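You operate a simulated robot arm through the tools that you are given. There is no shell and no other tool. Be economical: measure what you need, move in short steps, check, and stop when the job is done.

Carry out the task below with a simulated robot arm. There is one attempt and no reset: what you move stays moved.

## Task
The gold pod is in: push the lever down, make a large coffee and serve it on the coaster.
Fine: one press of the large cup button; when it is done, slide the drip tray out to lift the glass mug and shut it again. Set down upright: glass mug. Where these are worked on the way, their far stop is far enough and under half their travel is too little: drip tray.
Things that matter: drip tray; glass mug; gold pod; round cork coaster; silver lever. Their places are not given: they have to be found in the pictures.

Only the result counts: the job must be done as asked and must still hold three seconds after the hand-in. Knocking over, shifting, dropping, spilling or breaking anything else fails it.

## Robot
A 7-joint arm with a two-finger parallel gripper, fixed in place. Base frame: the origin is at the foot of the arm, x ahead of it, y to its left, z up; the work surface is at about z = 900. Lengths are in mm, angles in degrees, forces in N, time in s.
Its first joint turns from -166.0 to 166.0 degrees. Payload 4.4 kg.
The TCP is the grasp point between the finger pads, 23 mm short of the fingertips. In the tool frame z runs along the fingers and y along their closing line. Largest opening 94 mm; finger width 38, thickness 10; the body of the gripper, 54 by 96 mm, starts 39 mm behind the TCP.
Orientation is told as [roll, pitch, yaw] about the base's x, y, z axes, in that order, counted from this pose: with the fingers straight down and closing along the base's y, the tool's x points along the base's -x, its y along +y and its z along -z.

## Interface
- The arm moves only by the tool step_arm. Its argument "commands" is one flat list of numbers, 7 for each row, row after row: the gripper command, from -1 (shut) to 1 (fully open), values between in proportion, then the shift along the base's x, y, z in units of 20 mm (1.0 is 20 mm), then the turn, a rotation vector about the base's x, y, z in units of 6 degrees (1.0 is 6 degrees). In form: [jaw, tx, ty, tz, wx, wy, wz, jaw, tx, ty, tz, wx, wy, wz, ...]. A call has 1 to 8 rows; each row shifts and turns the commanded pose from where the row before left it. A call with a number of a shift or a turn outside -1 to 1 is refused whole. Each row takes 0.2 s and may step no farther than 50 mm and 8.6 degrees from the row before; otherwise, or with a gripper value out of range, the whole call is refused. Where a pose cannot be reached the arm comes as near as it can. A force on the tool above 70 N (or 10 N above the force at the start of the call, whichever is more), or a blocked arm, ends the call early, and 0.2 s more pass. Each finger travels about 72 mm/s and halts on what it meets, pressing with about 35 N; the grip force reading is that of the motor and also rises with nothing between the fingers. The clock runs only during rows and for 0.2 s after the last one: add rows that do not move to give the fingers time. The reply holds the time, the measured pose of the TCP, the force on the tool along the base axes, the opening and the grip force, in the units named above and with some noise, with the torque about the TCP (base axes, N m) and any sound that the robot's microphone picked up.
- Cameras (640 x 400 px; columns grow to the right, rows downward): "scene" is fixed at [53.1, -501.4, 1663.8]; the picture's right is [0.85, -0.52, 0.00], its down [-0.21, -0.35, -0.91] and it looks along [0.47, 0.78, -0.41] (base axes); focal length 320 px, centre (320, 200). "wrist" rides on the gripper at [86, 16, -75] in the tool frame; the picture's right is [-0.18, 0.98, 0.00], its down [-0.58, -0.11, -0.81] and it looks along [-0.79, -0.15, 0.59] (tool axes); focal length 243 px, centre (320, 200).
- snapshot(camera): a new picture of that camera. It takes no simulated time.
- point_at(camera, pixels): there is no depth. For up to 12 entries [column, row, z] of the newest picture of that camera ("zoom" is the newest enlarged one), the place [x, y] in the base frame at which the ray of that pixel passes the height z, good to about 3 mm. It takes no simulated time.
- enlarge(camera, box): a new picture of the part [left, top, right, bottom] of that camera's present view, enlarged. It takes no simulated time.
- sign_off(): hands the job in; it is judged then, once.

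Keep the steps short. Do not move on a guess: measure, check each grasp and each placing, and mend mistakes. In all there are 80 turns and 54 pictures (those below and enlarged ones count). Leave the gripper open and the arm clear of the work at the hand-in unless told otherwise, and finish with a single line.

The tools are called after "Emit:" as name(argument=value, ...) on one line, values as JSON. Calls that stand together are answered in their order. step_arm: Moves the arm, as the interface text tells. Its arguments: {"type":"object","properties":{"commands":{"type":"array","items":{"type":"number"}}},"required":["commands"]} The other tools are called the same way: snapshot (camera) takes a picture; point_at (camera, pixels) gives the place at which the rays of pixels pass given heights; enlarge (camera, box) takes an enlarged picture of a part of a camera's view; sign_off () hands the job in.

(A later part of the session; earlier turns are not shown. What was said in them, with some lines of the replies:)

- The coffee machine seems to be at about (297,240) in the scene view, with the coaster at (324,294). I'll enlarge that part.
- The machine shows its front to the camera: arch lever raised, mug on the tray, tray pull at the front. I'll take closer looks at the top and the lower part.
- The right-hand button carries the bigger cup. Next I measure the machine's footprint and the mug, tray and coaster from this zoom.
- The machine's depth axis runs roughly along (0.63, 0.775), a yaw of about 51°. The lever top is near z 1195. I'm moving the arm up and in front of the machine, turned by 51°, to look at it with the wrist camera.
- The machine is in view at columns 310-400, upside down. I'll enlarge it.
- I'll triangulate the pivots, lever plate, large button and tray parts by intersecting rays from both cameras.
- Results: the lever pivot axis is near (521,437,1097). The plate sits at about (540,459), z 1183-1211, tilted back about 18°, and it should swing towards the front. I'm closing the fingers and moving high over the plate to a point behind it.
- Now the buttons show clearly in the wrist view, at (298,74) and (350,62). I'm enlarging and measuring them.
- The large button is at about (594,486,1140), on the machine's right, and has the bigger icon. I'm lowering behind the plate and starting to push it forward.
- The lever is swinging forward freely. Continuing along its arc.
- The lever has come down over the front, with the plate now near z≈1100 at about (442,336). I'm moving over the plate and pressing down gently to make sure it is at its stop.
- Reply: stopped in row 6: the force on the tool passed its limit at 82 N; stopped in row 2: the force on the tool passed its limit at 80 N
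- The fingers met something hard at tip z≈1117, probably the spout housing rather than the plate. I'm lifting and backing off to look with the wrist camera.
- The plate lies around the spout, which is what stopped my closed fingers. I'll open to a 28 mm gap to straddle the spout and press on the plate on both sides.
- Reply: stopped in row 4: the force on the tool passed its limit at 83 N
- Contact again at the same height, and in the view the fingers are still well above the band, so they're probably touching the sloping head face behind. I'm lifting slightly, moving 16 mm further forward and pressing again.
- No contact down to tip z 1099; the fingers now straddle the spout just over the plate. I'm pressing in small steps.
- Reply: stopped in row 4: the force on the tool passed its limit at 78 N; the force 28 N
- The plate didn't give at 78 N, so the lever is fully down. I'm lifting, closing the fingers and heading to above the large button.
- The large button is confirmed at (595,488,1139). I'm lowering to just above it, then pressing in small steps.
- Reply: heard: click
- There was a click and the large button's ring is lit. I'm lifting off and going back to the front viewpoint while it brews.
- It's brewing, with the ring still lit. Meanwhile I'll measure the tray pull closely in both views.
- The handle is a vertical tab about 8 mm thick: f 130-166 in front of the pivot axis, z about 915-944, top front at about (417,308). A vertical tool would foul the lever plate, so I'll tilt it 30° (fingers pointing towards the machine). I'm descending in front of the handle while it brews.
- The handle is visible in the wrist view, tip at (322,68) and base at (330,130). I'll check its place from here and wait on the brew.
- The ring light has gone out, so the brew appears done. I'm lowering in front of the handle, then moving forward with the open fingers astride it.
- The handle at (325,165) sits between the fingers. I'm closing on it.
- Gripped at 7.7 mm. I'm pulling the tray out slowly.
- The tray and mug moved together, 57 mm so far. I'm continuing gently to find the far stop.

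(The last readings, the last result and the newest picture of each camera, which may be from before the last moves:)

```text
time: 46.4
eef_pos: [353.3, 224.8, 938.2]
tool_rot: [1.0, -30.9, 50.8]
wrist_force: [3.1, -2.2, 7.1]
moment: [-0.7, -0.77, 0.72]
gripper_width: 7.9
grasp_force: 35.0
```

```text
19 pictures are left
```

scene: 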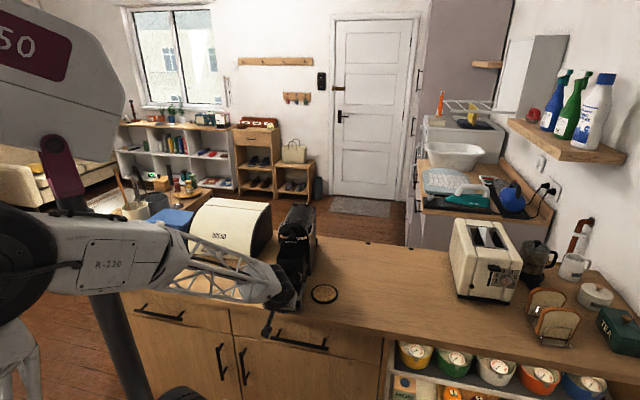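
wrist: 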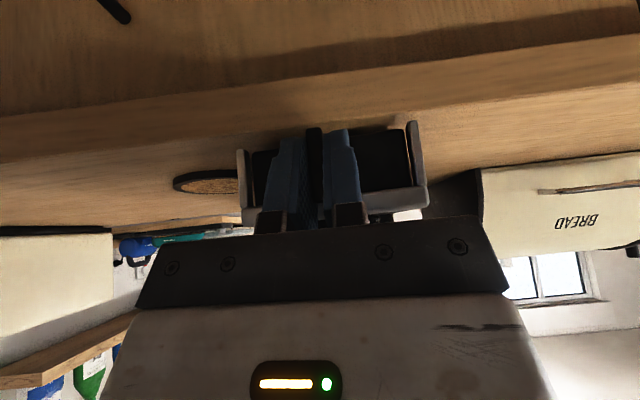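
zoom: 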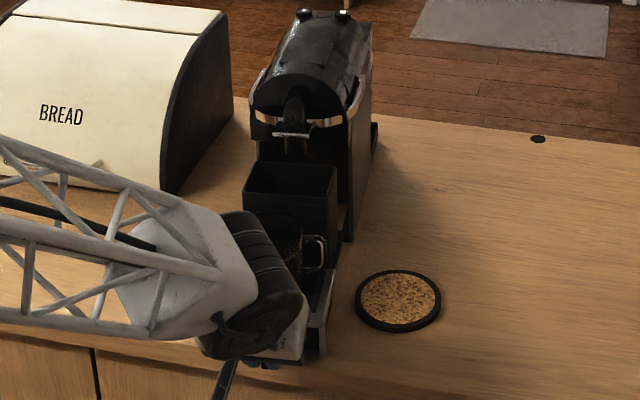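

The tray carries the mug and a black bin behind it; about 109 mm out, no stop yet. I'll try a bit further, gently.

Emit:
step_arm(commands=[-1, -0.124, -0.157, 0, 0, 0, 0, -1, -0.124, -0.157, 0, 0, 0, 0, -1, -0.124, -0.157, 0, 0, 0, 0, -1, 0, 0, 0, 0, 0, 0])

```text
time: 47.4
eef_pos: [346.1, 215.6, 938.0]
tool_rot: [0.9, -30.9, 50.8]
wrist_force: [1.8, -1.3, 12.5]
moment: [-0.34, -1.03, 0.68]
gripper_width: 7.9
grasp_force: 35.6
```

About 121 mm out, well past half. I'm releasing the handle and retreating along the tool axis, then up.

Emit:
step_arm(commands=[-0.2, 0, 0, 0, 0, 0, 0, -0.2, 0, 0, 0, 0, 0, 0, -0.2, -0.16, -0.2, 0.43, 0, 0, 0, -0.2, -0.319, -0.403, 0.857, 0, 0, 0, -0.2, -0.319, -0.403, 0.857, 0, 0, 0, -0.2, -0.2, -0.25, 1, 0, 0, 0, -0.2, 0, 0, 1, 0, 0, 0, -0.2, 0, 0, 1, 0, 0, 0])

Emit:
step_arm(commands=[-0.2, 0, 0, 1, -0.654, 0.517, 0, -0.2, 0, 0, 1, -0.654, 0.517, 0, -0.2, 0, 0, 1, -0.654, 0.517, 0, -0.2, 0, 0, 1, -0.654, 0.517, 0, -0.2, 0, 0, 1, -0.654, 0.517, 0, -0.2, 0, 0, 1, -0.654, 0.517, 0, -0.2, 0, 0, 1, 0, 0, 0, -0.2, 0, 0, 1, 0, 0, 0])

Emit:
snapshot(camera="wrist")

Emit:
enlarge(camera="scene", box=[250, 220, 350, 320])

```text
time: 49.2
eef_pos: [327.2, 190.9, 1040.7]
tool_rot: [1.1, -30.8, 50.9]
wrist_force: [-0.3, -0.6, 0.0]
moment: [0.01, 0.02, 0.0]
gripper_width: 37.6
grasp_force: 0.1
```

```text
time: 51.0
eef_pos: [325.5, 189.9, 1201.8]
tool_rot: [0.6, -0.7, 51.0]
wrist_force: [0.2, 0.2, 0.2]
moment: [-0.01, 0.04, -0.02]
gripper_width: 38.1
grasp_force: 0.0
```

```text
18 pictures are left
```

wrist: 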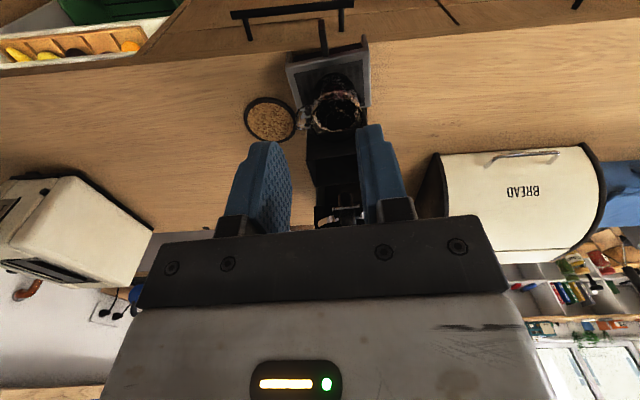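

```text
4.00 times, centred on (300, 270) of scene
```

zoom: 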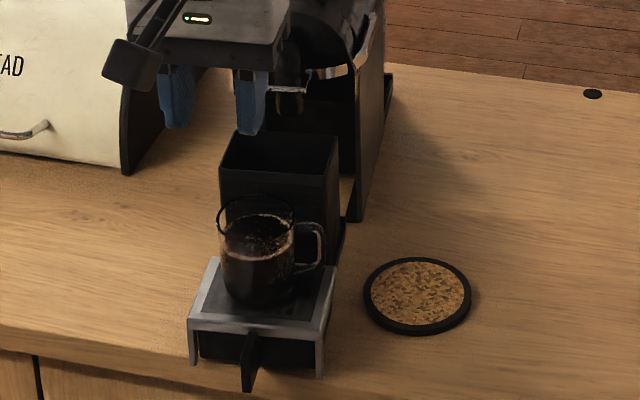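

The mug holds coffee and the tray is well out. I'm enlarging the wrist view for accurate mug, bin and coaster measurements.

Emit:
enlarge(camera="wrist", box=[240, 20, 400, 160])

Emit:
enlarge(camera="scene", box=[290, 248, 340, 312])

```text
2.86 times, centred on (320, 90) of wrist
```

zoom: 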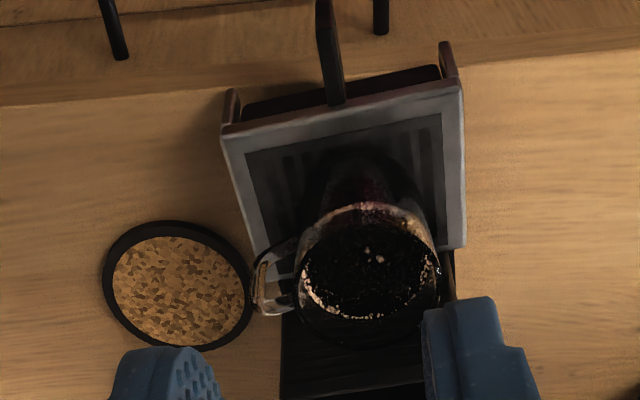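

```text
6.25 times, centred on (315, 280) of scene
```

zoom: 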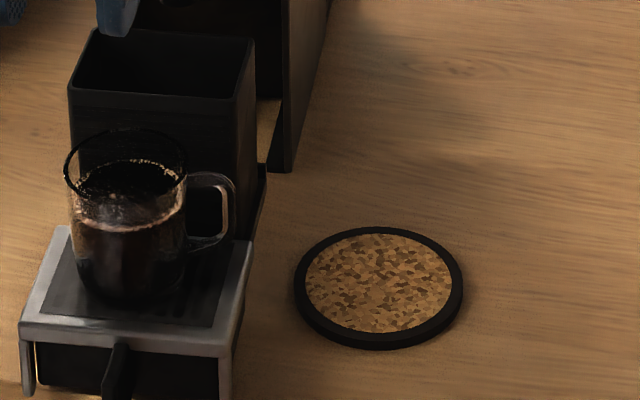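

Emit:
point_at(camera="zoom", pixels=[[126, 165, 1010], [126, 165, 1040], [69, 92, 1010], [69, 92, 1040], [235, 98, 1010], [235, 98, 1040], [128, 300, 945], [379, 282, 907], [297, 285, 907], [462, 285, 907], [212, 210, 985], [150, 260, 945]])

Emit:
point_at(camera="wrist", pixels=[[336.8, 116.6, 1010], [336.8, 116.6, 1040], [311.6, 117, 1030], [362, 116.5, 1030], [271, 120, 907], [306, 128, 1010], [306, 128, 1040], [302, 117, 1000]])

```text
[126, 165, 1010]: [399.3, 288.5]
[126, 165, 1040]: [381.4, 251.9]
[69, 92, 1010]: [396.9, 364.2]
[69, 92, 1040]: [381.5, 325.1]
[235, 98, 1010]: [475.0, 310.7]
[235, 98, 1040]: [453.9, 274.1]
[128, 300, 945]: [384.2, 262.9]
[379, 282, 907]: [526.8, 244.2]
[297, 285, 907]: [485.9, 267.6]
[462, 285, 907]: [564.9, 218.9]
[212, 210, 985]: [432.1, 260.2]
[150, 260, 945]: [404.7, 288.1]
```

```text
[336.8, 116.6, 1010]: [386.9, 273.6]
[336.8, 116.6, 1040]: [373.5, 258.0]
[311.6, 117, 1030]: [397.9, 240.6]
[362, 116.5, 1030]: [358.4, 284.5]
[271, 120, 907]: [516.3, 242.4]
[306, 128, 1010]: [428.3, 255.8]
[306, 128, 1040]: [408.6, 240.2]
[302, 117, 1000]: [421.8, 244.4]
```

The mug centre is roughly (393,280), rim z≈1020, radius 33, handle towards the coaster side. The bin is right behind it, so a body grasp has no room. I'll grip the handle with the fingers closing along the machine's depth axis and the tool tilted 45° from the coaster side. First I turn by -90° and tilt at a safe height on the right side.

Emit:
step_arm(commands=[0, 0.56, 0, 0, 0, 0, -1, 0, 0.56, 0, 0, 0, 0, -1, 0, 0.56, 0, 0, 0, 0, -1, 0, 0.56, 0, 0, 0, 0, -1, 0, 0.56, 0, 0, 0, 0, -1, 0, 0.56, 0, 0, 0, 0, -1, 0, 0.56, 0, 0, 0, 0, -1, 0, 0.56, 0, 0, 0, 0, -1])

Emit:
step_arm(commands=[0, 0.56, 0, 0, 0, 0, -1, 0, 0.56, 0, 0, 0, 0, -1, 0, 0.56, 0, 0, 0, 0, -1, 0, 0.56, 0, 0, 0, 0, -1, 0, 0.56, 0, 0, 0, 0, -1, 0, 0.56, 0, 0, 0, 0, -1, 0, 0.56, 0, 0, 0, 0, -1])

Emit:
step_arm(commands=[0, 0, 0, -0.5, 0.58, 0.736, 0, 0, 0, 0, -0.5, 0.58, 0.736, 0, 0, 0, 0, -0.5, 0.58, 0.736, 0, 0, 0, 0, -0.5, 0.58, 0.736, 0, 0, 0, 0, -0.5, 0.58, 0.736, 0, 0, 0, 0, -0.5, 0.58, 0.736, 0, 0, 0, 0, -0.5, 0.58, 0.736, 0, 0, 0, 0, -0.5, 0.58, 0.736, 0])

Emit:
snapshot(camera="wrist")

Emit:
snapshot(camera="scene")

```text
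time: 52.8
eef_pos: [415.8, 190.9, 1201.1]
tool_rot: [0.6, -1.0, 2.9]
wrist_force: [-0.7, -0.3, -0.4]
moment: [-0.03, 0.02, 0.03]
gripper_width: 47.1
grasp_force: 0.1
```

```text
time: 54.4
eef_pos: [494.5, 190.1, 1201.1]
tool_rot: [0.6, -0.9, -39.1]
wrist_force: [-0.3, 0.0, 1.0]
moment: [-0.02, 0.0, -0.01]
gripper_width: 47.1
grasp_force: 0.1
```

```text
time: 56.2
eef_pos: [495.1, 189.8, 1121.6]
tool_rot: [-0.2, 44.2, -39.4]
wrist_force: [0.6, 0.5, -0.1]
moment: [-0.02, -0.03, -0.03]
gripper_width: 46.8
grasp_force: 0.0
```

```text
14 pictures are left
```

wrist: 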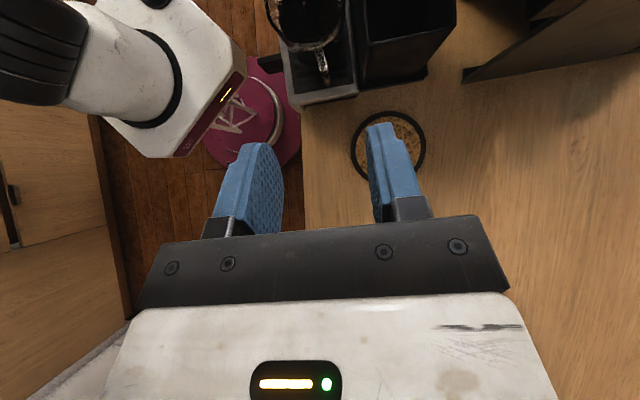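

```text
13 pictures are left
```

scene: 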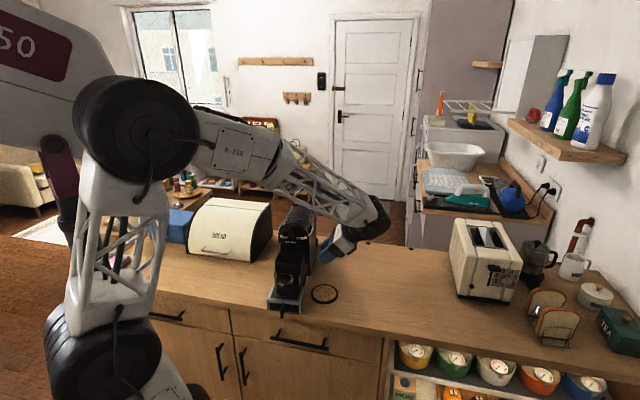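

The view is nearly straight down: handle at about (323,65), mug at the top, bin to its right. I'm enlarging and measuring.

Emit:
enlarge(camera="wrist", box=[260, 0, 400, 110])

Emit:
point_at(camera="wrist", pixels=[[390, 146, 907], [318, 48, 1000], [326, 82, 1000], [326, 82, 980], [308, 12, 1020], [299, 106, 945], [357, 94, 945], [372, 82, 945]])

```text
3.64 times, centred on (330, 55) of wrist
```

zoom: 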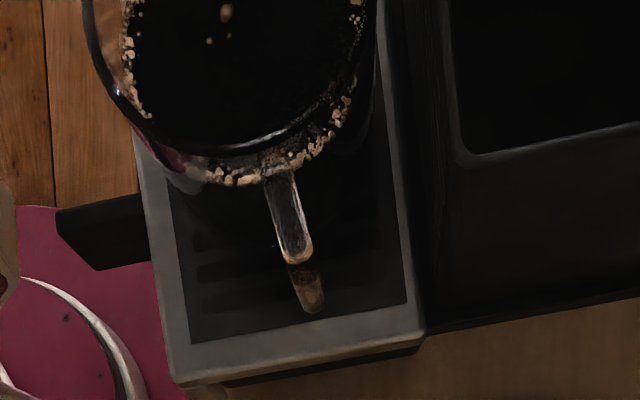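

```text
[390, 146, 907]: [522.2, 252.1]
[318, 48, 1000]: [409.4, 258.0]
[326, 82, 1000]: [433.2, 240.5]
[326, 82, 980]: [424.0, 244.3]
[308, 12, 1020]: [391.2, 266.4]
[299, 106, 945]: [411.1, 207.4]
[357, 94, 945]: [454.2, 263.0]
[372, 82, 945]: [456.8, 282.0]
```

Cross-checking both cameras puts the handle in the plane b≈458 (along the depth axis), reaching outward from the mug wall, z about 976-1016, top outer corner (432,244). I'm moving to a pre-grasp 60 mm out along the tool axis with a 34 mm opening.

Emit:
step_arm(commands=[-0.277, -0.224, 0.213, -0.816, 0, 0, 0, -0.277, -0.224, 0.213, -0.816, 0, 0, 0, -0.277, -0.224, 0.213, -0.816, 0, 0, 0, -0.277, -0.224, 0.213, -0.816, 0, 0, 0, -0.277, -0.224, 0.213, -0.816, 0, 0, 0, -0.277, 0, 0, 0, 0, 0, 0])

Emit:
enlarge(camera="wrist", box=[200, 0, 440, 240])

```text
time: 57.6
eef_pos: [472.6, 211.6, 1039.9]
tool_rot: [-0.2, 44.1, -39.3]
wrist_force: [0.4, 0.1, -0.6]
moment: [-0.01, 0.01, 0.0]
gripper_width: 33.7
grasp_force: 0.0
```

```text
1.67 times, centred on (320, 120) of wrist
```

zoom: 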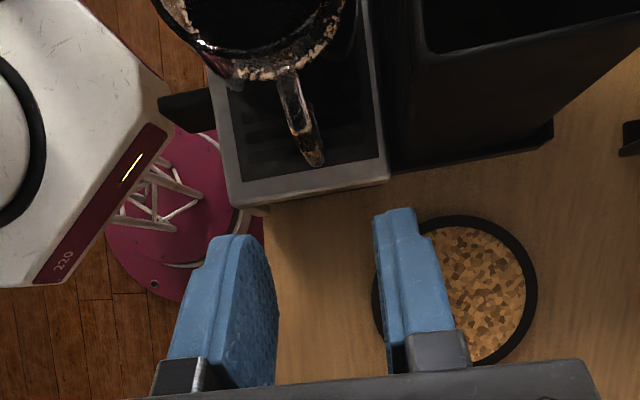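

The handle lies about 4 mm to the front of the finger mid-plane; I'll correct that while advancing along the tool axis onto the handle.

Emit:
step_arm(commands=[-0.277, -0.354, 0.224, -0.42, 0, 0, 0, -0.277, -0.354, 0.224, -0.42, 0, 0, 0, -0.277, -0.354, 0.224, -0.42, 0, 0, 0, -0.277, -0.354, 0.224, -0.42, 0, 0, 0, -0.277, -0.354, 0.224, -0.42, 0, 0, 0, -0.277, 0, 0, 0, 0, 0, 0])

Emit:
enlarge(camera="wrist", box=[220, 20, 420, 240])

Emit:
enlarge(camera="scene", box=[266, 240, 336, 310])

```text
time: 59.0
eef_pos: [436.2, 234.4, 997.5]
tool_rot: [-0.2, 44.1, -39.3]
wrist_force: [-0.5, -0.6, -0.9]
moment: [0.0, -0.02, -0.03]
gripper_width: 33.8
grasp_force: 0.1
```

```text
1.82 times, centred on (320, 130) of wrist
```

zoom: 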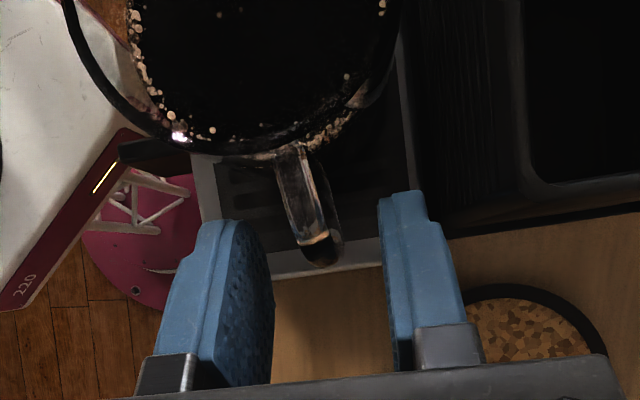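

```text
5.71 times, centred on (301, 275) of scene
```

zoom: 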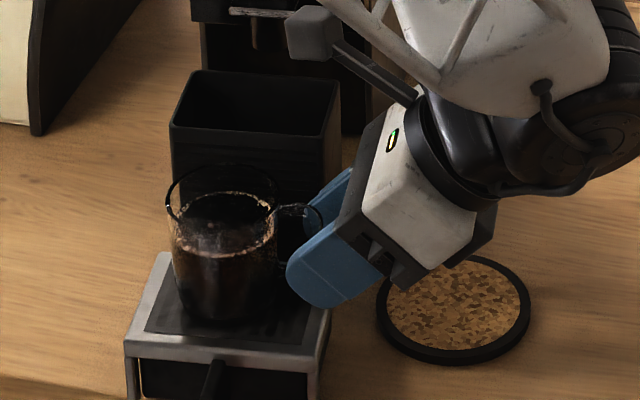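

The handle is between the fingers with about 8 mm left before the mug wall. I'm going 7 mm deeper with a 2 mm centring shift, then closing.

Emit:
step_arm(commands=[-0.277, -0.215, 0.295, 0, 0, 0, 0, -0.277, 0, 0, 0, 0, 0, 0, -1, 0, 0, 0, 0, 0, 0, -1, 0, 0, 0, 0, 0, 0, -1, 0, 0, 0, 0, 0, 0, -1, 0, 0, 0, 0, 0, 0])

Emit:
enlarge(camera="wrist", box=[220, 20, 420, 240])

```text
time: 60.4
eef_pos: [431.8, 239.0, 997.2]
tool_rot: [-0.2, 44.1, -39.2]
wrist_force: [1.1, 0.1, 1.3]
moment: [-0.02, 0.05, 0.01]
gripper_width: 7.1
grasp_force: 34.8
```

```text
1.82 times, centred on (320, 130) of wrist
```

zoom: 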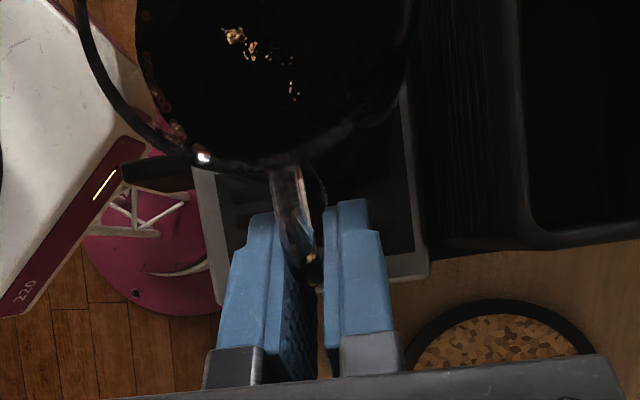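

The handle is gripped at 7.1 mm. I'm lifting slowly by about 14 mm and checking that the mug stays level.

Emit:
step_arm(commands=[-1, 0, 0, 0.1, 0, 0, 0, -1, 0, 0, 0.15, 0, 0, 0, -1, 0, 0, 0.15, 0, 0, 0, -1, 0, 0, 0.15, 0, 0, 0, -1, 0, 0, 0.15, 0, 0, 0, -1, 0, 0, 0, 0, 0, 0])

Emit:
enlarge(camera="scene", box=[266, 240, 336, 310])

```text
time: 61.8
eef_pos: [430.7, 239.5, 1011.4]
tool_rot: [-0.2, 44.1, -39.3]
wrist_force: [-0.4, 0.9, -2.1]
moment: [-0.09, -0.11, -0.02]
gripper_width: 7.0
grasp_force: 35.0
```

```text
5.71 times, centred on (301, 275) of scene
```

zoom: 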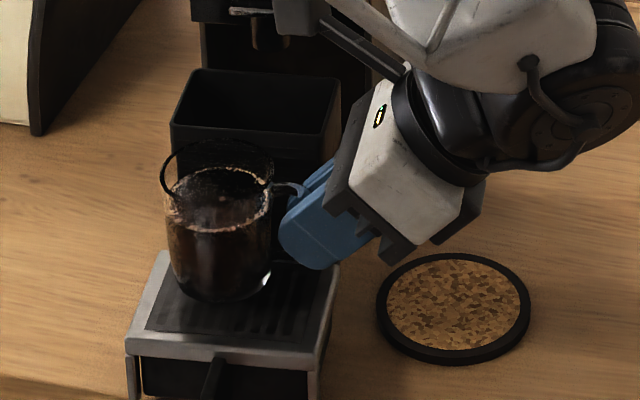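

The mug is off the tray, level and steady at about 2.5 N. I'm moving it sideways away from the bin first, then diagonally to over the coaster, in gentle steps.

Emit:
step_arm(commands=[-1, 0, 0, 0.3, 0, 0, 0, -1, 0, 0, 0.5, 0, 0, 0, -1, 0, 0, 0.2, 0, 0, 0, -1, 0.157, -0.124, 0, 0, 0, 0, -1, 0.314, -0.248, 0, 0, 0, 0, -1, 0.432, -0.341, 0, 0, 0, 0, -1, 0.471, -0.372, 0, 0, 0, 0, -1, 0.471, -0.372, 0, 0, 0, 0])

Emit:
step_arm(commands=[-1, 0.471, -0.372, 0, 0, 0, 0, -1, 0.471, -0.372, 0, 0, 0, 0, -1, 0.471, -0.372, 0, 0, 0, 0, -1, 0.314, -0.248, 0, 0, 0, 0, -1, 0.373, 0.149, 0, 0, 0, 0, -1, 0.559, 0.224, 0, 0, 0, 0, -1, 0.559, 0.224, 0, 0, 0, 0, -1, 0.559, 0.224, 0, 0, 0, 0])

Emit:
step_arm(commands=[-1, 0.559, 0.224, 0, 0, 0, 0, -1, 0.466, 0.187, 0, 0, 0, 0, -1, 0.186, 0.075, 0, 0, 0, 0, -1, 0, 0, -0.3, 0, 0, 0, -1, 0, 0, -0.6, 0, 0, 0, -1, 0, 0, -0.6, 0, 0, 0, -1, 0, 0, -0.3, 0, 0, 0])

Emit:
enlarge(camera="scene", box=[280, 235, 360, 315])

Emit:
enlarge(camera="wrist", box=[200, 0, 440, 240])

```text
time: 63.6
eef_pos: [468.9, 211.7, 1032.6]
tool_rot: [-0.3, 44.1, -39.4]
wrist_force: [0.6, 0.0, -2.1]
moment: [-0.09, -0.12, 0.0]
gripper_width: 7.1
grasp_force: 34.7
```

```text
time: 65.4
eef_pos: [545.2, 201.0, 1031.5]
tool_rot: [-0.3, 44.1, -39.5]
wrist_force: [-0.2, -0.8, -2.8]
moment: [-0.07, -0.1, 0.0]
gripper_width: 7.1
grasp_force: 34.8
```

```text
time: 67.0
eef_pos: [567.9, 211.1, 994.5]
tool_rot: [-0.2, 44.1, -39.4]
wrist_force: [1.2, 0.9, -2.8]
moment: [-0.09, -0.09, -0.01]
gripper_width: 7.1
grasp_force: 35.0
```

```text
5.00 times, centred on (320, 275) of scene
```

zoom: 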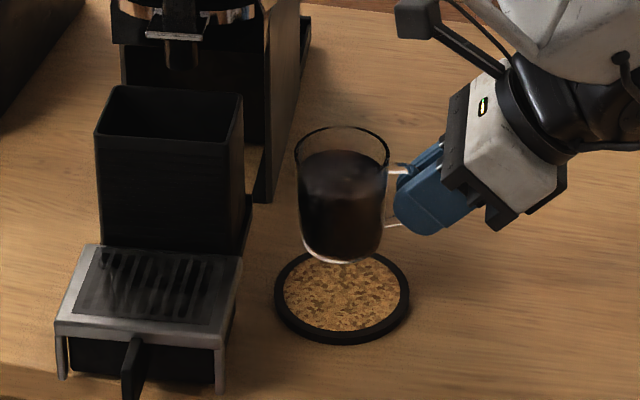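

```text
1.67 times, centred on (320, 120) of wrist
```

zoom: 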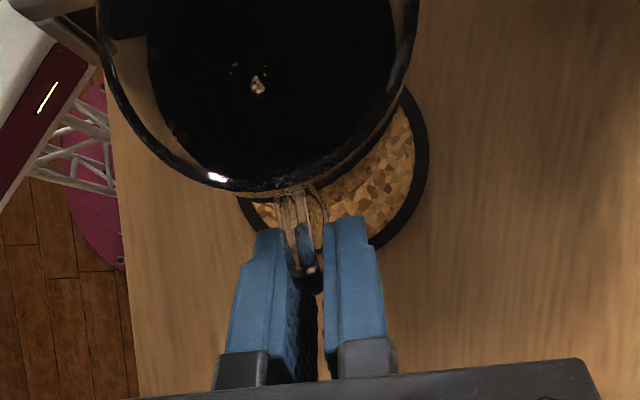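

In the scene view the mug's centre column (342) matches the coaster's (342), and it is level. I'm lowering slowly.

Emit:
step_arm(commands=[-1, 0, 0, -0.4, 0, 0, 0, -1, 0, 0, -0.5, 0, 0, 0, -1, 0, 0, -0.3, 0, 0, 0, -1, 0, 0, -0.2, 0, 0, 0])

Emit:
step_arm(commands=[-1, 0, 0, -0.1, 0, 0, 0, -1, 0, 0, -0.1, 0, 0, 0, -1, 0, 0, 0, 0, 0, 0])

Emit:
enlarge(camera="scene", box=[290, 245, 350, 315])

```text
time: 68.0
eef_pos: [568.3, 210.3, 967.3]
tool_rot: [-0.2, 44.1, -39.2]
wrist_force: [0.1, 0.1, -2.3]
moment: [-0.08, -0.1, 0.01]
gripper_width: 7.2
grasp_force: 35.2
```

```text
time: 68.8
eef_pos: [568.8, 210.7, 964.5]
tool_rot: [-0.2, 44.1, -39.3]
wrist_force: [0.0, 0.4, -2.5]
moment: [-0.08, -0.1, -0.02]
gripper_width: 7.0
grasp_force: 35.1
```

```text
5.71 times, centred on (320, 280) of scene
```

zoom: 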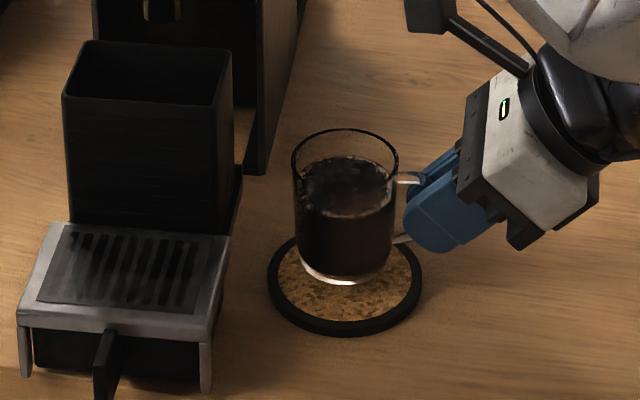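

Slightly above the coaster still. I'm lowering in 2 mm steps until the weight comes off.

Emit:
step_arm(commands=[-1, 0, 0, -0.1, 0, 0, 0, -1, 0, 0, -0.1, 0, 0, 0, -1, 0, 0, 0, 0, 0, 0])

```text
time: 69.6
eef_pos: [569.1, 209.5, 960.5]
tool_rot: [-0.2, 44.1, -39.2]
wrist_force: [-0.1, -0.1, -2.9]
moment: [-0.09, -0.08, 0.0]
gripper_width: 7.4
grasp_force: 34.9
```

Emit:
step_arm(commands=[-1, 0, 0, -0.1, 0, 0, 0, -1, 0, 0, 0, 0, 0, 0])

Emit:
step_arm(commands=[-1, 0, 0, -0.1, 0, 0, 0, -1, 0, 0, 0, 0, 0, 0])

```text
time: 70.2
eef_pos: [568.4, 210.1, 957.5]
tool_rot: [-0.3, 44.0, -39.3]
wrist_force: [0.7, 0.7, -2.5]
moment: [-0.06, -0.1, 0.02]
gripper_width: 7.2
grasp_force: 35.2
```

```text
time: 70.8
eef_pos: [568.1, 209.8, 955.3]
tool_rot: [-0.3, 44.1, -39.4]
wrist_force: [-0.4, 0.1, -2.4]
moment: [-0.08, -0.1, -0.02]
gripper_width: 7.0
grasp_force: 35.2
```

Emit:
step_arm(commands=[-1, 0, 0, -0.1, 0, 0, 0, -1, 0, 0, 0, 0, 0, 0])

Emit:
step_arm(commands=[-1, 0, 0, -0.075, 0, 0, 0, -1, 0, 0, 0, 0, 0, 0])

```text
time: 71.4
eef_pos: [568.3, 210.8, 953.9]
tool_rot: [-0.2, 44.0, -39.3]
wrist_force: [0.2, 0.1, -2.8]
moment: [-0.05, -0.11, 0.01]
gripper_width: 7.1
grasp_force: 34.8
```

```text
time: 72.0
eef_pos: [568.2, 210.4, 951.0]
tool_rot: [-0.2, 44.1, -39.3]
wrist_force: [0.2, 0.2, -2.0]
moment: [-0.07, -0.12, -0.01]
gripper_width: 7.2
grasp_force: 35.1
```

Emit:
step_arm(commands=[-1, 0, 0, -0.075, 0, 0, 0, -1, 0, 0, 0, 0, 0, 0])

Emit:
enlarge(camera="scene", box=[300, 250, 348, 310])

```text
time: 72.6
eef_pos: [568.6, 210.5, 950.3]
tool_rot: [-0.3, 44.1, -39.3]
wrist_force: [-1.0, 0.4, -2.7]
moment: [-0.08, -0.12, 0.0]
gripper_width: 7.1
grasp_force: 35.1
```

```text
6.67 times, centred on (324, 280) of scene
```

zoom: 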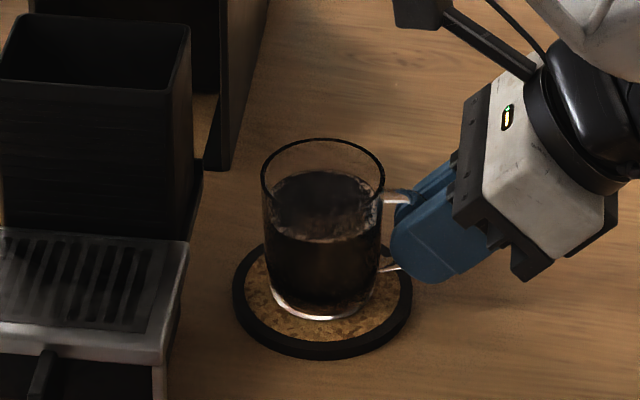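

Well centred: mug base at about (322,292), coaster centre (322,294). Almost down; continuing in 1.5 mm steps.

Emit:
step_arm(commands=[-1, 0, 0, -0.075, 0, 0, 0, -1, 0, 0, 0, 0, 0, 0])

Emit:
step_arm(commands=[-1, 0, 0, -0.075, 0, 0, 0, -1, 0, 0, 0, 0, 0, 0])

```text
time: 73.2
eef_pos: [569.0, 209.8, 948.8]
tool_rot: [-0.1, 44.2, -39.3]
wrist_force: [1.6, -1.3, 15.4]
moment: [0.62, 0.75, 0.0]
gripper_width: 7.1
grasp_force: 35.0
```

```text
time: 73.8
eef_pos: [568.5, 210.9, 947.0]
tool_rot: [-0.2, 44.1, -39.3]
wrist_force: [3.5, -2.9, 21.3]
moment: [0.42, 0.73, 0.05]
gripper_width: 7.4
grasp_force: 34.3
```

Contact was made (15 then 21 N). I'm easing up 1.5 mm, opening, and backing out along the tool axis.

Emit:
step_arm(commands=[-1, 0, 0, 0.075, 0, 0, 0, -1, 0, 0, 0, 0, 0, 0, -0.277, 0, 0, 0, 0, 0, 0, -0.277, 0, 0, 0, 0, 0, 0, -0.277, 0, 0, 0, 0, 0, 0])

Emit:
step_arm(commands=[-0.277, 0.28, -0.22, 0.35, 0, 0, 0, -0.277, 0.39, -0.31, 0.5, 0, 0, 0, -0.277, 0.55, -0.43, 0.7, 0, 0, 0, -0.277, 0.55, -0.43, 0.7, 0, 0, 0, -0.277, 0.55, -0.43, 0.7, 0, 0, 0, -0.277, 0, 0, 1, 0, 0, 0, -0.277, 0, 0, 1, 0, 0, 0, -0.277, 0, 0, 1, 0, 0, 0])

Emit:
enlarge(camera="scene", box=[260, 230, 360, 320])

```text
time: 75.0
eef_pos: [567.9, 209.7, 949.0]
tool_rot: [-0.2, 44.1, -39.3]
wrist_force: [0.1, -0.3, -0.2]
moment: [0.03, 0.03, 0.01]
gripper_width: 33.9
grasp_force: 0.0
```

```text
time: 76.8
eef_pos: [614.2, 174.2, 1066.7]
tool_rot: [-0.3, 44.1, -39.3]
wrist_force: [0.2, 0.1, 0.1]
moment: [0.01, -0.01, -0.05]
gripper_width: 33.9
grasp_force: 0.1
```

```text
4.44 times, centred on (310, 275) of scene
```

zoom: 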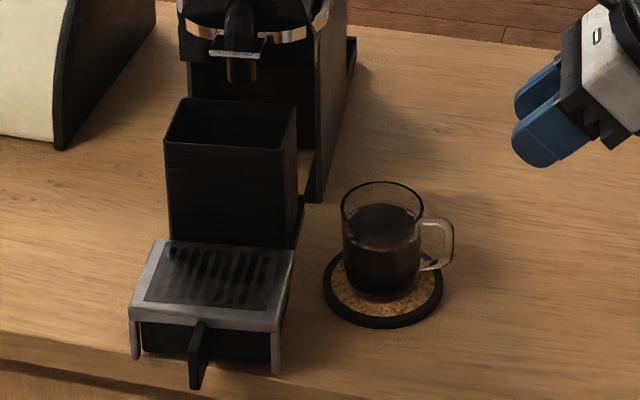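

The mug stands upright on the coaster and the hand is clear. Now I'll raise, untilt and turn back to shut the tray by pushing its handle.

Emit:
step_arm(commands=[-1, 0, 0, 0.75, -0.58, -0.736, 0, -1, 0, 0, 0.75, -0.58, -0.736, 0, -1, 0, 0, 0.75, -0.58, -0.736, 0, -1, 0, 0, 0.75, -0.58, -0.736, 0, -1, 0, 0, 0.75, -0.58, -0.736, 0, -1, 0, 0, 0.75, -0.58, -0.736, 0, -1, 0, 0, 0.75, -0.58, -0.736, 0, -1, 0, 0, 0.75, -0.58, -0.736, 0])

Emit:
step_arm(commands=[-1, -0.997, 0.02, 0, 0, 0, 1, -1, -0.997, 0.02, 0, 0, 0, 1, -1, -0.997, 0.02, 0, 0, 0, 1, -1, -0.997, 0.02, 0, 0, 0, 1, -1, -0.997, 0.02, 0, 0, 0, 1, -1, -0.997, 0.02, 0, 0, 0, 1, -1, -0.997, 0.02, 0, 0, 0, 1, -1, -0.997, 0.02, 0, 0, 0, 1])

Emit:
step_arm(commands=[-1, -0.997, 0.02, 0, 0, 0, 1, -1, -0.997, 0.02, 0, 0, 0, 1, -1, -0.997, 0.02, 0, 0, 0, 1, -1, -0.997, 0.02, 0, 0, 0, 1, -1, -0.997, 0.02, 0, 0, 0, 1, -1, -0.997, 0.02, 0, 0, 0, 1, -1, -0.997, 0.02, 0, 0, 0, 1])

Emit:
step_arm(commands=[-1, 0, 0, -0.5, 0.785, -0.62, 0, -1, 0, 0, -0.5, 0.785, -0.62, 0, -1, 0, 0, -0.5, 0.785, -0.62, 0, -1, 0, 0, -0.5, 0.785, -0.62, 0, -1, 0, 0, -0.5, 0.785, -0.62, 0, -1, 0, 0, -1, 0, 0, 0, -1, 0, 0, -1, 0, 0, 0])

```text
time: 78.6
eef_pos: [615.7, 172.8, 1187.8]
tool_rot: [0.5, -0.9, -38.9]
wrist_force: [0.4, 0.0, -0.8]
moment: [-0.03, -0.01, 0.02]
gripper_width: 0.0
grasp_force: 34.7
```

```text
time: 80.4
eef_pos: [454.3, 175.8, 1187.1]
tool_rot: [0.6, -0.8, 9.1]
wrist_force: [-0.2, 0.0, 0.4]
moment: [0.01, -0.07, 0.02]
gripper_width: 0.0
grasp_force: 35.2
```

```text
time: 82.0
eef_pos: [315.6, 182.0, 1186.5]
tool_rot: [0.6, -0.8, 51.2]
wrist_force: [-0.1, -0.3, 0.3]
moment: [0.01, -0.05, 0.0]
gripper_width: 0.2
grasp_force: 35.1
```

```text
time: 83.6
eef_pos: [315.8, 179.0, 1098.5]
tool_rot: [1.1, -30.8, 50.8]
wrist_force: [0.0, 0.3, -0.6]
moment: [0.03, 0.0, 0.0]
gripper_width: 0.1
grasp_force: 35.4
```

Aligned in front of the handle (f 330, lateral -1). I'm descending to z≈938.

Emit:
step_arm(commands=[-1, 0, 0, -1, 0, 0, 0, -1, 0, 0, -1, 0, 0, 0, -1, 0, 0, -1, 0, 0, 0, -1, 0, 0, -1, 0, 0, 0, -1, 0, 0, -1, 0, 0, 0, -1, 0, 0, -1, 0, 0, 0, -1, 0, 0, -1, 0, 0, 0, -1, 0, 0, -1, 0, 0, 0])

Emit:
enlarge(camera="wrist", box=[200, 40, 440, 240])

```text
time: 85.4
eef_pos: [316.1, 179.3, 938.5]
tool_rot: [1.0, -30.8, 50.8]
wrist_force: [-0.8, -0.2, -0.1]
moment: [0.02, 0.04, 0.02]
gripper_width: 0.0
grasp_force: 35.1
```

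```text
2.00 times, centred on (320, 140) of wrist
```

zoom: 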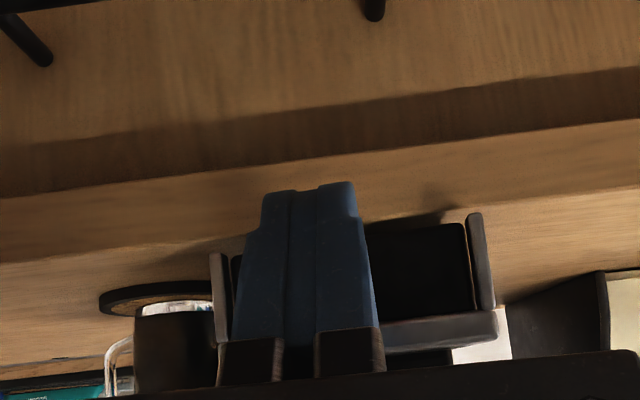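

The fingers cover the handle line. I'm pushing steadily towards the machine.

Emit:
step_arm(commands=[-1, 0.31, 0.393, 0, 0, 0, 0, -1, 0.31, 0.393, 0, 0, 0, 0, -1, 0.465, 0.589, 0, 0, 0, 0, -1, 0.465, 0.589, 0, 0, 0, 0, -1, 0.465, 0.589, 0, 0, 0, 0, -1, 0.465, 0.589, 0, 0, 0, 0, -1, 0.465, 0.589, 0, 0, 0, 0, -1, 0.31, 0.393, 0, 0, 0, 0])

Emit:
step_arm(commands=[-1, 0.31, 0.393, 0, 0, 0, 0, -1, 0.217, 0.275, 0, 0, 0, 0, -1, 0.155, 0.196, 0, 0, 0, 0, -1, 0.093, 0.118, 0, 0, 0, 0])

```text
time: 87.2
eef_pos: [381.8, 262.1, 938.9]
tool_rot: [1.0, -31.0, 50.8]
wrist_force: [0.1, -0.6, -0.4]
moment: [-0.02, 0.04, 0.01]
gripper_width: 0.0
grasp_force: 35.0
```

```text
time: 88.2
eef_pos: [397.3, 282.8, 938.4]
tool_rot: [0.9, -30.8, 50.9]
wrist_force: [-0.7, -0.8, -0.2]
moment: [-0.04, -0.02, -0.01]
gripper_width: 0.1
grasp_force: 34.8
```

No resistance yet at f≈198. Continuing in small steps to the closed stop.

Emit:
step_arm(commands=[-1, 0.093, 0.118, 0, 0, 0, 0, -1, 0.062, 0.079, 0, 0, 0, 0, -1, 0.062, 0.079, 0, 0, 0, 0, -1, 0.062, 0.079, 0, 0, 0, 0, -1, 0.062, 0.079, 0, 0, 0, 0, -1, 0.062, 0.079, 0, 0, 0, 0])

```text
time: 89.6
eef_pos: [404.4, 292.8, 938.4]
tool_rot: [1.0, -30.9, 50.8]
wrist_force: [-13.6, -17.7, 5.2]
moment: [-0.07, 0.02, -0.02]
gripper_width: 0.0
grasp_force: 35.3
```

Emit:
step_arm(commands=[-1, 0.062, 0.079, 0, 0, 0, 0, -1, 0.062, 0.079, 0, 0, 0, 0, -1, 0.062, 0.079, 0, 0, 0, 0, -1, 0, 0, 0, 0, 0, 0])

```text
time: 90.6
eef_pos: [407.8, 297.3, 937.5]
tool_rot: [1.0, -30.9, 50.9]
wrist_force: [-13.0, -15.7, 6.5]
moment: [-0.09, -0.01, 0.0]
gripper_width: 0.0
grasp_force: 35.2
```

Emit:
step_arm(commands=[-1, 0.062, 0.079, 0, 0, 0, 0, -1, 0.062, 0.079, 0, 0, 0, 0, -1, 0.062, 0.079, 0, 0, 0, 0, -1, 0.062, 0.079, 0, 0, 0, 0, -1, 0, 0, 0, 0, 0, 0])

Emit:
enlarge(camera="scene", box=[250, 200, 350, 310])

```text
time: 91.8
eef_pos: [412.6, 303.8, 937.7]
tool_rot: [1.0, -30.8, 50.9]
wrist_force: [-15.7, -14.6, 2.4]
moment: [0.0, 0.18, 0.1]
gripper_width: 0.0
grasp_force: 34.8
```

```text
3.64 times, centred on (300, 255) of scene
```

zoom: 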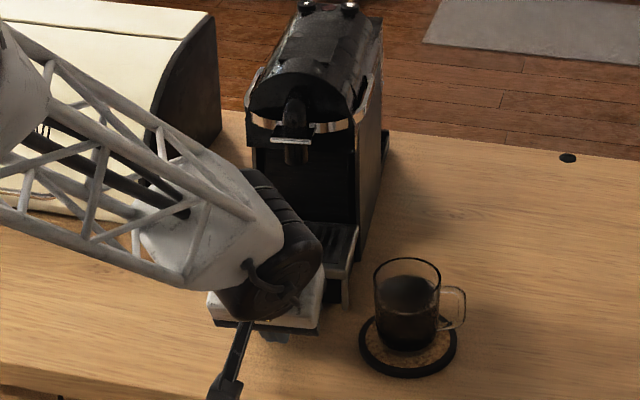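

The tray looks shut, but TCP travelled about 20 mm beyond the expected closed position with a steady 21 N, so I may have slid the machine back. I'll check machine features in this picture against their earlier places, without moving.

Emit:
point_at(camera="zoom", pixels=[[349, 6, 1139], [305, 5, 1139], [291, 141, 1100], [358, 262, 900], [390, 135, 905], [343, 303, 900], [408, 340, 907], [567, 158, 900], [272, 139, 1100], [312, 143, 1100]])

```text
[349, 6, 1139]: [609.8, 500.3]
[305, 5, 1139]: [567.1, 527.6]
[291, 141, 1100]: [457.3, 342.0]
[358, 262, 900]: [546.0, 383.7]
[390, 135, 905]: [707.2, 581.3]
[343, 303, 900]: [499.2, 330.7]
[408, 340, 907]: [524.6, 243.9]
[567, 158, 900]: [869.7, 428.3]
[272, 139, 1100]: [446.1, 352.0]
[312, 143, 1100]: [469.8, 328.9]
```

The buttons and front corner show that the machine slid about 19 mm backwards. The mug and coaster are unchanged. To mend it, I'll grip the handle again, pull the tray to its far stop and drag the machine forward by that amount, then shut the tray gently. First I back off, open and go astride the handle.

Emit:
step_arm(commands=[-1, -0.62, -0.785, 0, 0, 0, 0, -1, -0.62, -0.785, 0, 0, 0, 0, -0.1, 0, 0, 0, 0, 0, 0, -0.1, 0, 0, 0, 0, 0, 0, -0.1, 0, 0, 0, 0, 0, 0])

Emit:
step_arm(commands=[-0.1, 0.62, 0.785, 0, 0, 0, 0, -0.1, 0.62, 0.785, 0, 0, 0, 0, -0.1, 0.465, 0.589, 0, 0, 0, 0, -0.1, 0.31, 0.393, 0, 0, 0, 0, -0.1, 0.09, 0.118, 0, 0, 0, 0, -0.1, 0, 0, 0, 0, 0, 0])

```text
time: 93.0
eef_pos: [386.8, 273.4, 937.2]
tool_rot: [1.0, -30.9, 50.8]
wrist_force: [-0.9, 0.0, -0.4]
moment: [-0.01, -0.01, 0.01]
gripper_width: 42.2
grasp_force: 0.1
```

```text
time: 94.4
eef_pos: [429.9, 326.4, 938.1]
tool_rot: [1.0, -30.8, 50.8]
wrist_force: [-0.7, 0.9, -0.3]
moment: [0.0, -0.02, 0.03]
gripper_width: 42.4
grasp_force: 0.0
```

No contact, at f≈143. Closing on the handle.

Emit:
step_arm(commands=[-1, 0, 0, 0, 0, 0, 0, -1, 0, 0, 0, 0, 0, 0, -1, 0, 0, 0, 0, 0, 0, -1, 0, 0, 0, 0, 0, 0])

Emit:
enlarge(camera="wrist", box=[200, 40, 440, 240])

```text
time: 95.4
eef_pos: [430.6, 326.6, 938.0]
tool_rot: [1.0, -31.0, 50.9]
wrist_force: [8.9, -6.6, 2.1]
moment: [-0.55, -0.87, -0.34]
gripper_width: 8.0
grasp_force: 34.7
```

```text
refused: no pictures are left
```

Handle held at 8 mm, pictures used up, so I'm going by pose and force now. Pulling the tray out.

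Emit:
step_arm(commands=[-1, -0.31, -0.393, 0, 0, 0, 0, -1, -0.465, -0.589, 0, 0, 0, 0, -1, -0.465, -0.589, 0, 0, 0, 0, -1, -0.465, -0.589, 0, 0, 0, 0, -1, -0.465, -0.589, 0, 0, 0, 0, -1, -0.465, -0.589, 0, 0, 0, 0, -1, -0.465, -0.589, 0, 0, 0, 0, -1, -0.31, -0.393, 0, 0, 0, 0])

Emit:
step_arm(commands=[-1, -0.155, -0.196, 0, 0, 0, 0, -1, -0.155, -0.196, 0, 0, 0, 0, -1, -0.124, -0.157, 0, 0, 0, 0, -1, 0, 0, 0, 0, 0, 0])

```text
time: 97.2
eef_pos: [360.8, 239.1, 938.7]
tool_rot: [1.0, -30.8, 50.9]
wrist_force: [-4.4, 4.0, 15.8]
moment: [-0.2, -1.0, 0.31]
gripper_width: 7.6
grasp_force: 34.7
```

```text
time: 98.2
eef_pos: [354.2, 228.9, 938.1]
tool_rot: [0.9, -30.8, 50.9]
wrist_force: [2.9, -1.1, 18.1]
moment: [-0.01, -1.31, 0.31]
gripper_width: 8.1
grasp_force: 34.8
```

Emit:
step_arm(commands=[-1, -0.124, -0.157, 0, 0, 0, 0, -1, -0.124, -0.157, 0, 0, 0, 0, -1, 0, 0, 0, 0, 0, 0])

Emit:
step_arm(commands=[-1, -0.124, -0.157, 0, 0, 0, 0, -1, -0.124, -0.157, 0, 0, 0, 0, -1, 0, 0, 0, 0, 0, 0])

```text
time: 99.0
eef_pos: [347.4, 222.1, 938.2]
tool_rot: [1.0, -30.9, 50.8]
wrist_force: [-2.7, 1.3, 14.5]
moment: [-0.59, -0.87, 0.32]
gripper_width: 7.8
grasp_force: 35.0
```

```text
time: 99.8
eef_pos: [344.3, 215.7, 938.4]
tool_rot: [0.9, -30.9, 50.9]
wrist_force: [11.5, 14.3, -0.4]
moment: [-0.52, -0.93, 0.3]
gripper_width: 7.6
grasp_force: 34.8
```

There's a stop now: 18 N along the pull after 140 mm of travel. I'm dragging a further 18 mm in small steps to bring the machine back.

Emit:
step_arm(commands=[-1, -0.093, -0.118, 0, 0, 0, 0, -1, -0.093, -0.118, 0, 0, 0, 0, -1, -0.093, -0.118, 0, 0, 0, 0, -1, 0, 0, 0, 0, 0, 0])

Emit:
step_arm(commands=[-1, -0.093, -0.118, 0, 0, 0, 0, -1, -0.093, -0.118, 0, 0, 0, 0, -1, -0.093, -0.118, 0, 0, 0, 0, -1, 0, 0, 0, 0, 0, 0])

```text
time: 100.8
eef_pos: [340.1, 208.8, 937.7]
tool_rot: [1.0, -30.9, 50.8]
wrist_force: [14.6, 19.5, 12.1]
moment: [-0.16, -1.13, 0.5]
gripper_width: 8.2
grasp_force: 34.7
```

```text
time: 101.8
eef_pos: [332.6, 202.0, 937.5]
tool_rot: [1.0, -30.9, 51.0]
wrist_force: [16.5, 17.4, 7.6]
moment: [-0.34, -1.04, 0.61]
gripper_width: 7.5
grasp_force: 34.9
```

The drag held steadily at about 24 N for 18 mm. Now I'll push the tray shut, slowing before the closed stop.

Emit:
step_arm(commands=[-1, 0.31, 0.393, 0, 0, 0, 0, -1, 0.465, 0.589, 0, 0, 0, 0, -1, 0.465, 0.589, 0, 0, 0, 0, -1, 0.465, 0.589, 0, 0, 0, 0, -1, 0.465, 0.589, 0, 0, 0, 0, -1, 0.465, 0.589, 0, 0, 0, 0, -1, 0.465, 0.589, 0, 0, 0, 0, -1, 0.31, 0.393, 0, 0, 0, 0])

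Emit:
step_arm(commands=[-1, 0.31, 0.393, 0, 0, 0, 0, -1, 0.217, 0.275, 0, 0, 0, 0, -1, 0.124, 0.157, 0, 0, 0, 0, -1, 0.062, 0.079, 0, 0, 0, 0, -1, 0, 0, 0, 0, 0, 0])

```text
time: 103.6
eef_pos: [401.9, 288.0, 937.6]
tool_rot: [1.0, -30.9, 50.7]
wrist_force: [5.1, -5.5, 2.3]
moment: [-0.59, -0.91, 0.51]
gripper_width: 7.9
grasp_force: 35.1
```

```text
time: 104.8
eef_pos: [415.6, 306.7, 938.2]
tool_rot: [0.9, -31.0, 50.8]
wrist_force: [7.8, -3.5, 15.0]
moment: [-0.32, -1.07, 0.48]
gripper_width: 7.9
grasp_force: 35.5
```

Emit:
step_arm(commands=[-1, 0.062, 0.079, 0, 0, 0, 0, -1, 0.031, 0.039, 0, 0, 0, 0, -1, 0, 0, 0, 0, 0, 0])

Emit:
step_arm(commands=[-1, 0.046, 0.059, 0, 0, 0, 0, -1, 0, 0, 0, 0, 0, 0])

```text
time: 105.6
eef_pos: [416.0, 308.9, 937.4]
tool_rot: [1.1, -30.8, 50.9]
wrist_force: [-4.9, -18.7, 26.1]
moment: [-0.65, -0.94, 0.19]
gripper_width: 8.0
grasp_force: 34.8
```

```text
time: 106.2
eef_pos: [417.0, 309.8, 936.7]
tool_rot: [1.0, -30.7, 51.0]
wrist_force: [-18.0, -21.7, 14.8]
moment: [-0.67, -0.72, 0.32]
gripper_width: 7.9
grasp_force: 34.8
```

The closed stop was reached at f≈165 (originally gripped at ≈161), so the machine should be back within a few mm. I'm releasing and backing off straight, then will use a light touch to check the handle tip's position.

Emit:
step_arm(commands=[-0.1, 0, 0, 0, 0, 0, 0, -0.1, 0, 0, 0, 0, 0, 0, -0.1, 0, 0, 0, 0, 0, 0, -0.1, -0.62, -0.785, 0, 0, 0, 0, -0.1, -0.62, -0.785, 0, 0, 0, 0, -1, -0.31, -0.393, 0, 0, 0, 0, -1, 0, 0, 0, 0, 0, 0, -1, 0, 0, 0, 0, 0, 0])

Emit:
step_arm(commands=[-1, 0.217, 0.275, 0, 0, 0, 0, -1, 0.062, 0.079, 0, 0, 0, 0, -1, 0.062, 0.079, 0, 0, 0, 0, -1, 0, 0, 0, 0, 0, 0])

```text
time: 108.0
eef_pos: [386.3, 271.2, 936.5]
tool_rot: [1.0, -31.0, 50.9]
wrist_force: [0.2, -0.1, -0.7]
moment: [0.02, -0.02, 0.0]
gripper_width: 0.0
grasp_force: 35.2
```

```text
time: 109.0
eef_pos: [393.4, 280.3, 938.9]
tool_rot: [0.9, -30.9, 50.9]
wrist_force: [0.3, 0.5, 0.4]
moment: [0.02, 0.03, 0.01]
gripper_width: 0.0
grasp_force: 35.2
```

Emit:
step_arm(commands=[-1, 0.062, 0.079, 0, 0, 0, 0, -1, 0.062, 0.079, 0, 0, 0, 0, -1, 0, 0, 0, 0, 0, 0])

Emit:
step_arm(commands=[-1, 0.062, 0.079, 0, 0, 0, 0, -1, 0, 0, 0, 0, 0, 0])

```text
time: 109.8
eef_pos: [396.5, 283.0, 939.0]
tool_rot: [1.0, -30.9, 51.0]
wrist_force: [0.7, 0.1, -0.3]
moment: [-0.03, 0.03, 0.03]
gripper_width: 0.1
grasp_force: 34.8
```

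```text
time: 110.4
eef_pos: [396.0, 284.7, 938.0]
tool_rot: [1.1, -30.9, 51.0]
wrist_force: [-0.8, -0.2, 0.7]
moment: [-0.02, -0.01, 0.01]
gripper_width: 0.2
grasp_force: 35.1
```

Emit:
step_arm(commands=[-1, 0.062, 0.079, 0, 0, 0, 0, -1, 0, 0, 0, 0, 0, 0])

Emit:
step_arm(commands=[-1, 0.046, 0.059, 0, 0, 0, 0, -1, 0, 0, 0, 0, 0, 0])

```text
time: 111.0
eef_pos: [397.0, 287.0, 938.4]
tool_rot: [0.9, -30.9, 50.9]
wrist_force: [0.8, -0.2, 0.3]
moment: [-0.05, 0.01, 0.02]
gripper_width: 0.1
grasp_force: 35.3
```

```text
time: 111.6
eef_pos: [399.3, 286.9, 937.6]
tool_rot: [1.1, -30.9, 50.9]
wrist_force: [-0.9, -1.2, 0.5]
moment: [0.01, 0.01, 0.0]
gripper_width: 0.0
grasp_force: 35.0
```

Emit:
step_arm(commands=[-1, 0.046, 0.059, 0, 0, 0, 0, -1, 0, 0, 0, 0, 0, 0])

Emit:
step_arm(commands=[-1, 0.046, 0.059, 0, 0, 0, 0, -1, 0, 0, 0, 0, 0, 0])

```text
time: 112.2
eef_pos: [398.6, 287.1, 937.3]
tool_rot: [1.0, -30.7, 50.8]
wrist_force: [-13.4, -16.7, 3.0]
moment: [-0.2, 0.13, 0.03]
gripper_width: 0.1
grasp_force: 35.1
```

```text
time: 112.8
eef_pos: [400.1, 289.4, 936.4]
tool_rot: [1.1, -30.9, 50.8]
wrist_force: [-12.5, -20.0, 4.0]
moment: [-0.07, 0.02, -0.06]
gripper_width: 0.1
grasp_force: 35.2
```

Contact came at f≈193, where the closed handle tip was at the start (≈194). So the machine is back in place and the tray is shut. I'm backing off, lifting clear and opening the gripper.

Emit:
step_arm(commands=[-1, -0.31, -0.393, 0, 0, 0, 0, -1, -0.62, -0.785, 0, 0, 0, 0, -1, -0.62, -0.785, 0.3, 0, 0, 0, 0.5, 0, 0, 1, 0, 0, 0, 1, 0, 0, 1, 0, 0, 0, 1, 0, 0, 1, 0, 0, 0, 1, 0, 0, 1, 0, 0, 0, 1, 0, 0, 1, 0, 0, 0])

Emit:
step_arm(commands=[1, 0, 0, 1, 0, 0, 0, 1, 0, 0, 1, 0, 0, 0, 1, 0, 0, 1, 0, 0, 0, 1, 0, 0, 1, 0, 0, 0, 1, 0, 0, 0, 0, 0, 0])

```text
time: 114.6
eef_pos: [370.1, 250.9, 1042.6]
tool_rot: [0.9, -30.8, 50.8]
wrist_force: [0.4, -0.8, -0.7]
moment: [-0.03, 0.06, 0.0]
gripper_width: 93.7
grasp_force: 0.0
```

```text
time: 115.8
eef_pos: [368.8, 247.6, 1124.2]
tool_rot: [0.9, -30.8, 50.9]
wrist_force: [0.2, 0.0, -0.6]
moment: [0.0, -0.01, 0.02]
gripper_width: 94.1
grasp_force: 0.1
```

The arm is clear with the gripper open. Handing in.

Emit:
sign_off()

```text
The job is handed in.
```

The large coffee is in the glass mug, upright on the coaster, after one press of the large cup button, with the lever down and the tray shut; shutting the tray first slid the machine back about 19 mm, and I dragged it back to within a few mm, judged by touch because the pictures had run out.
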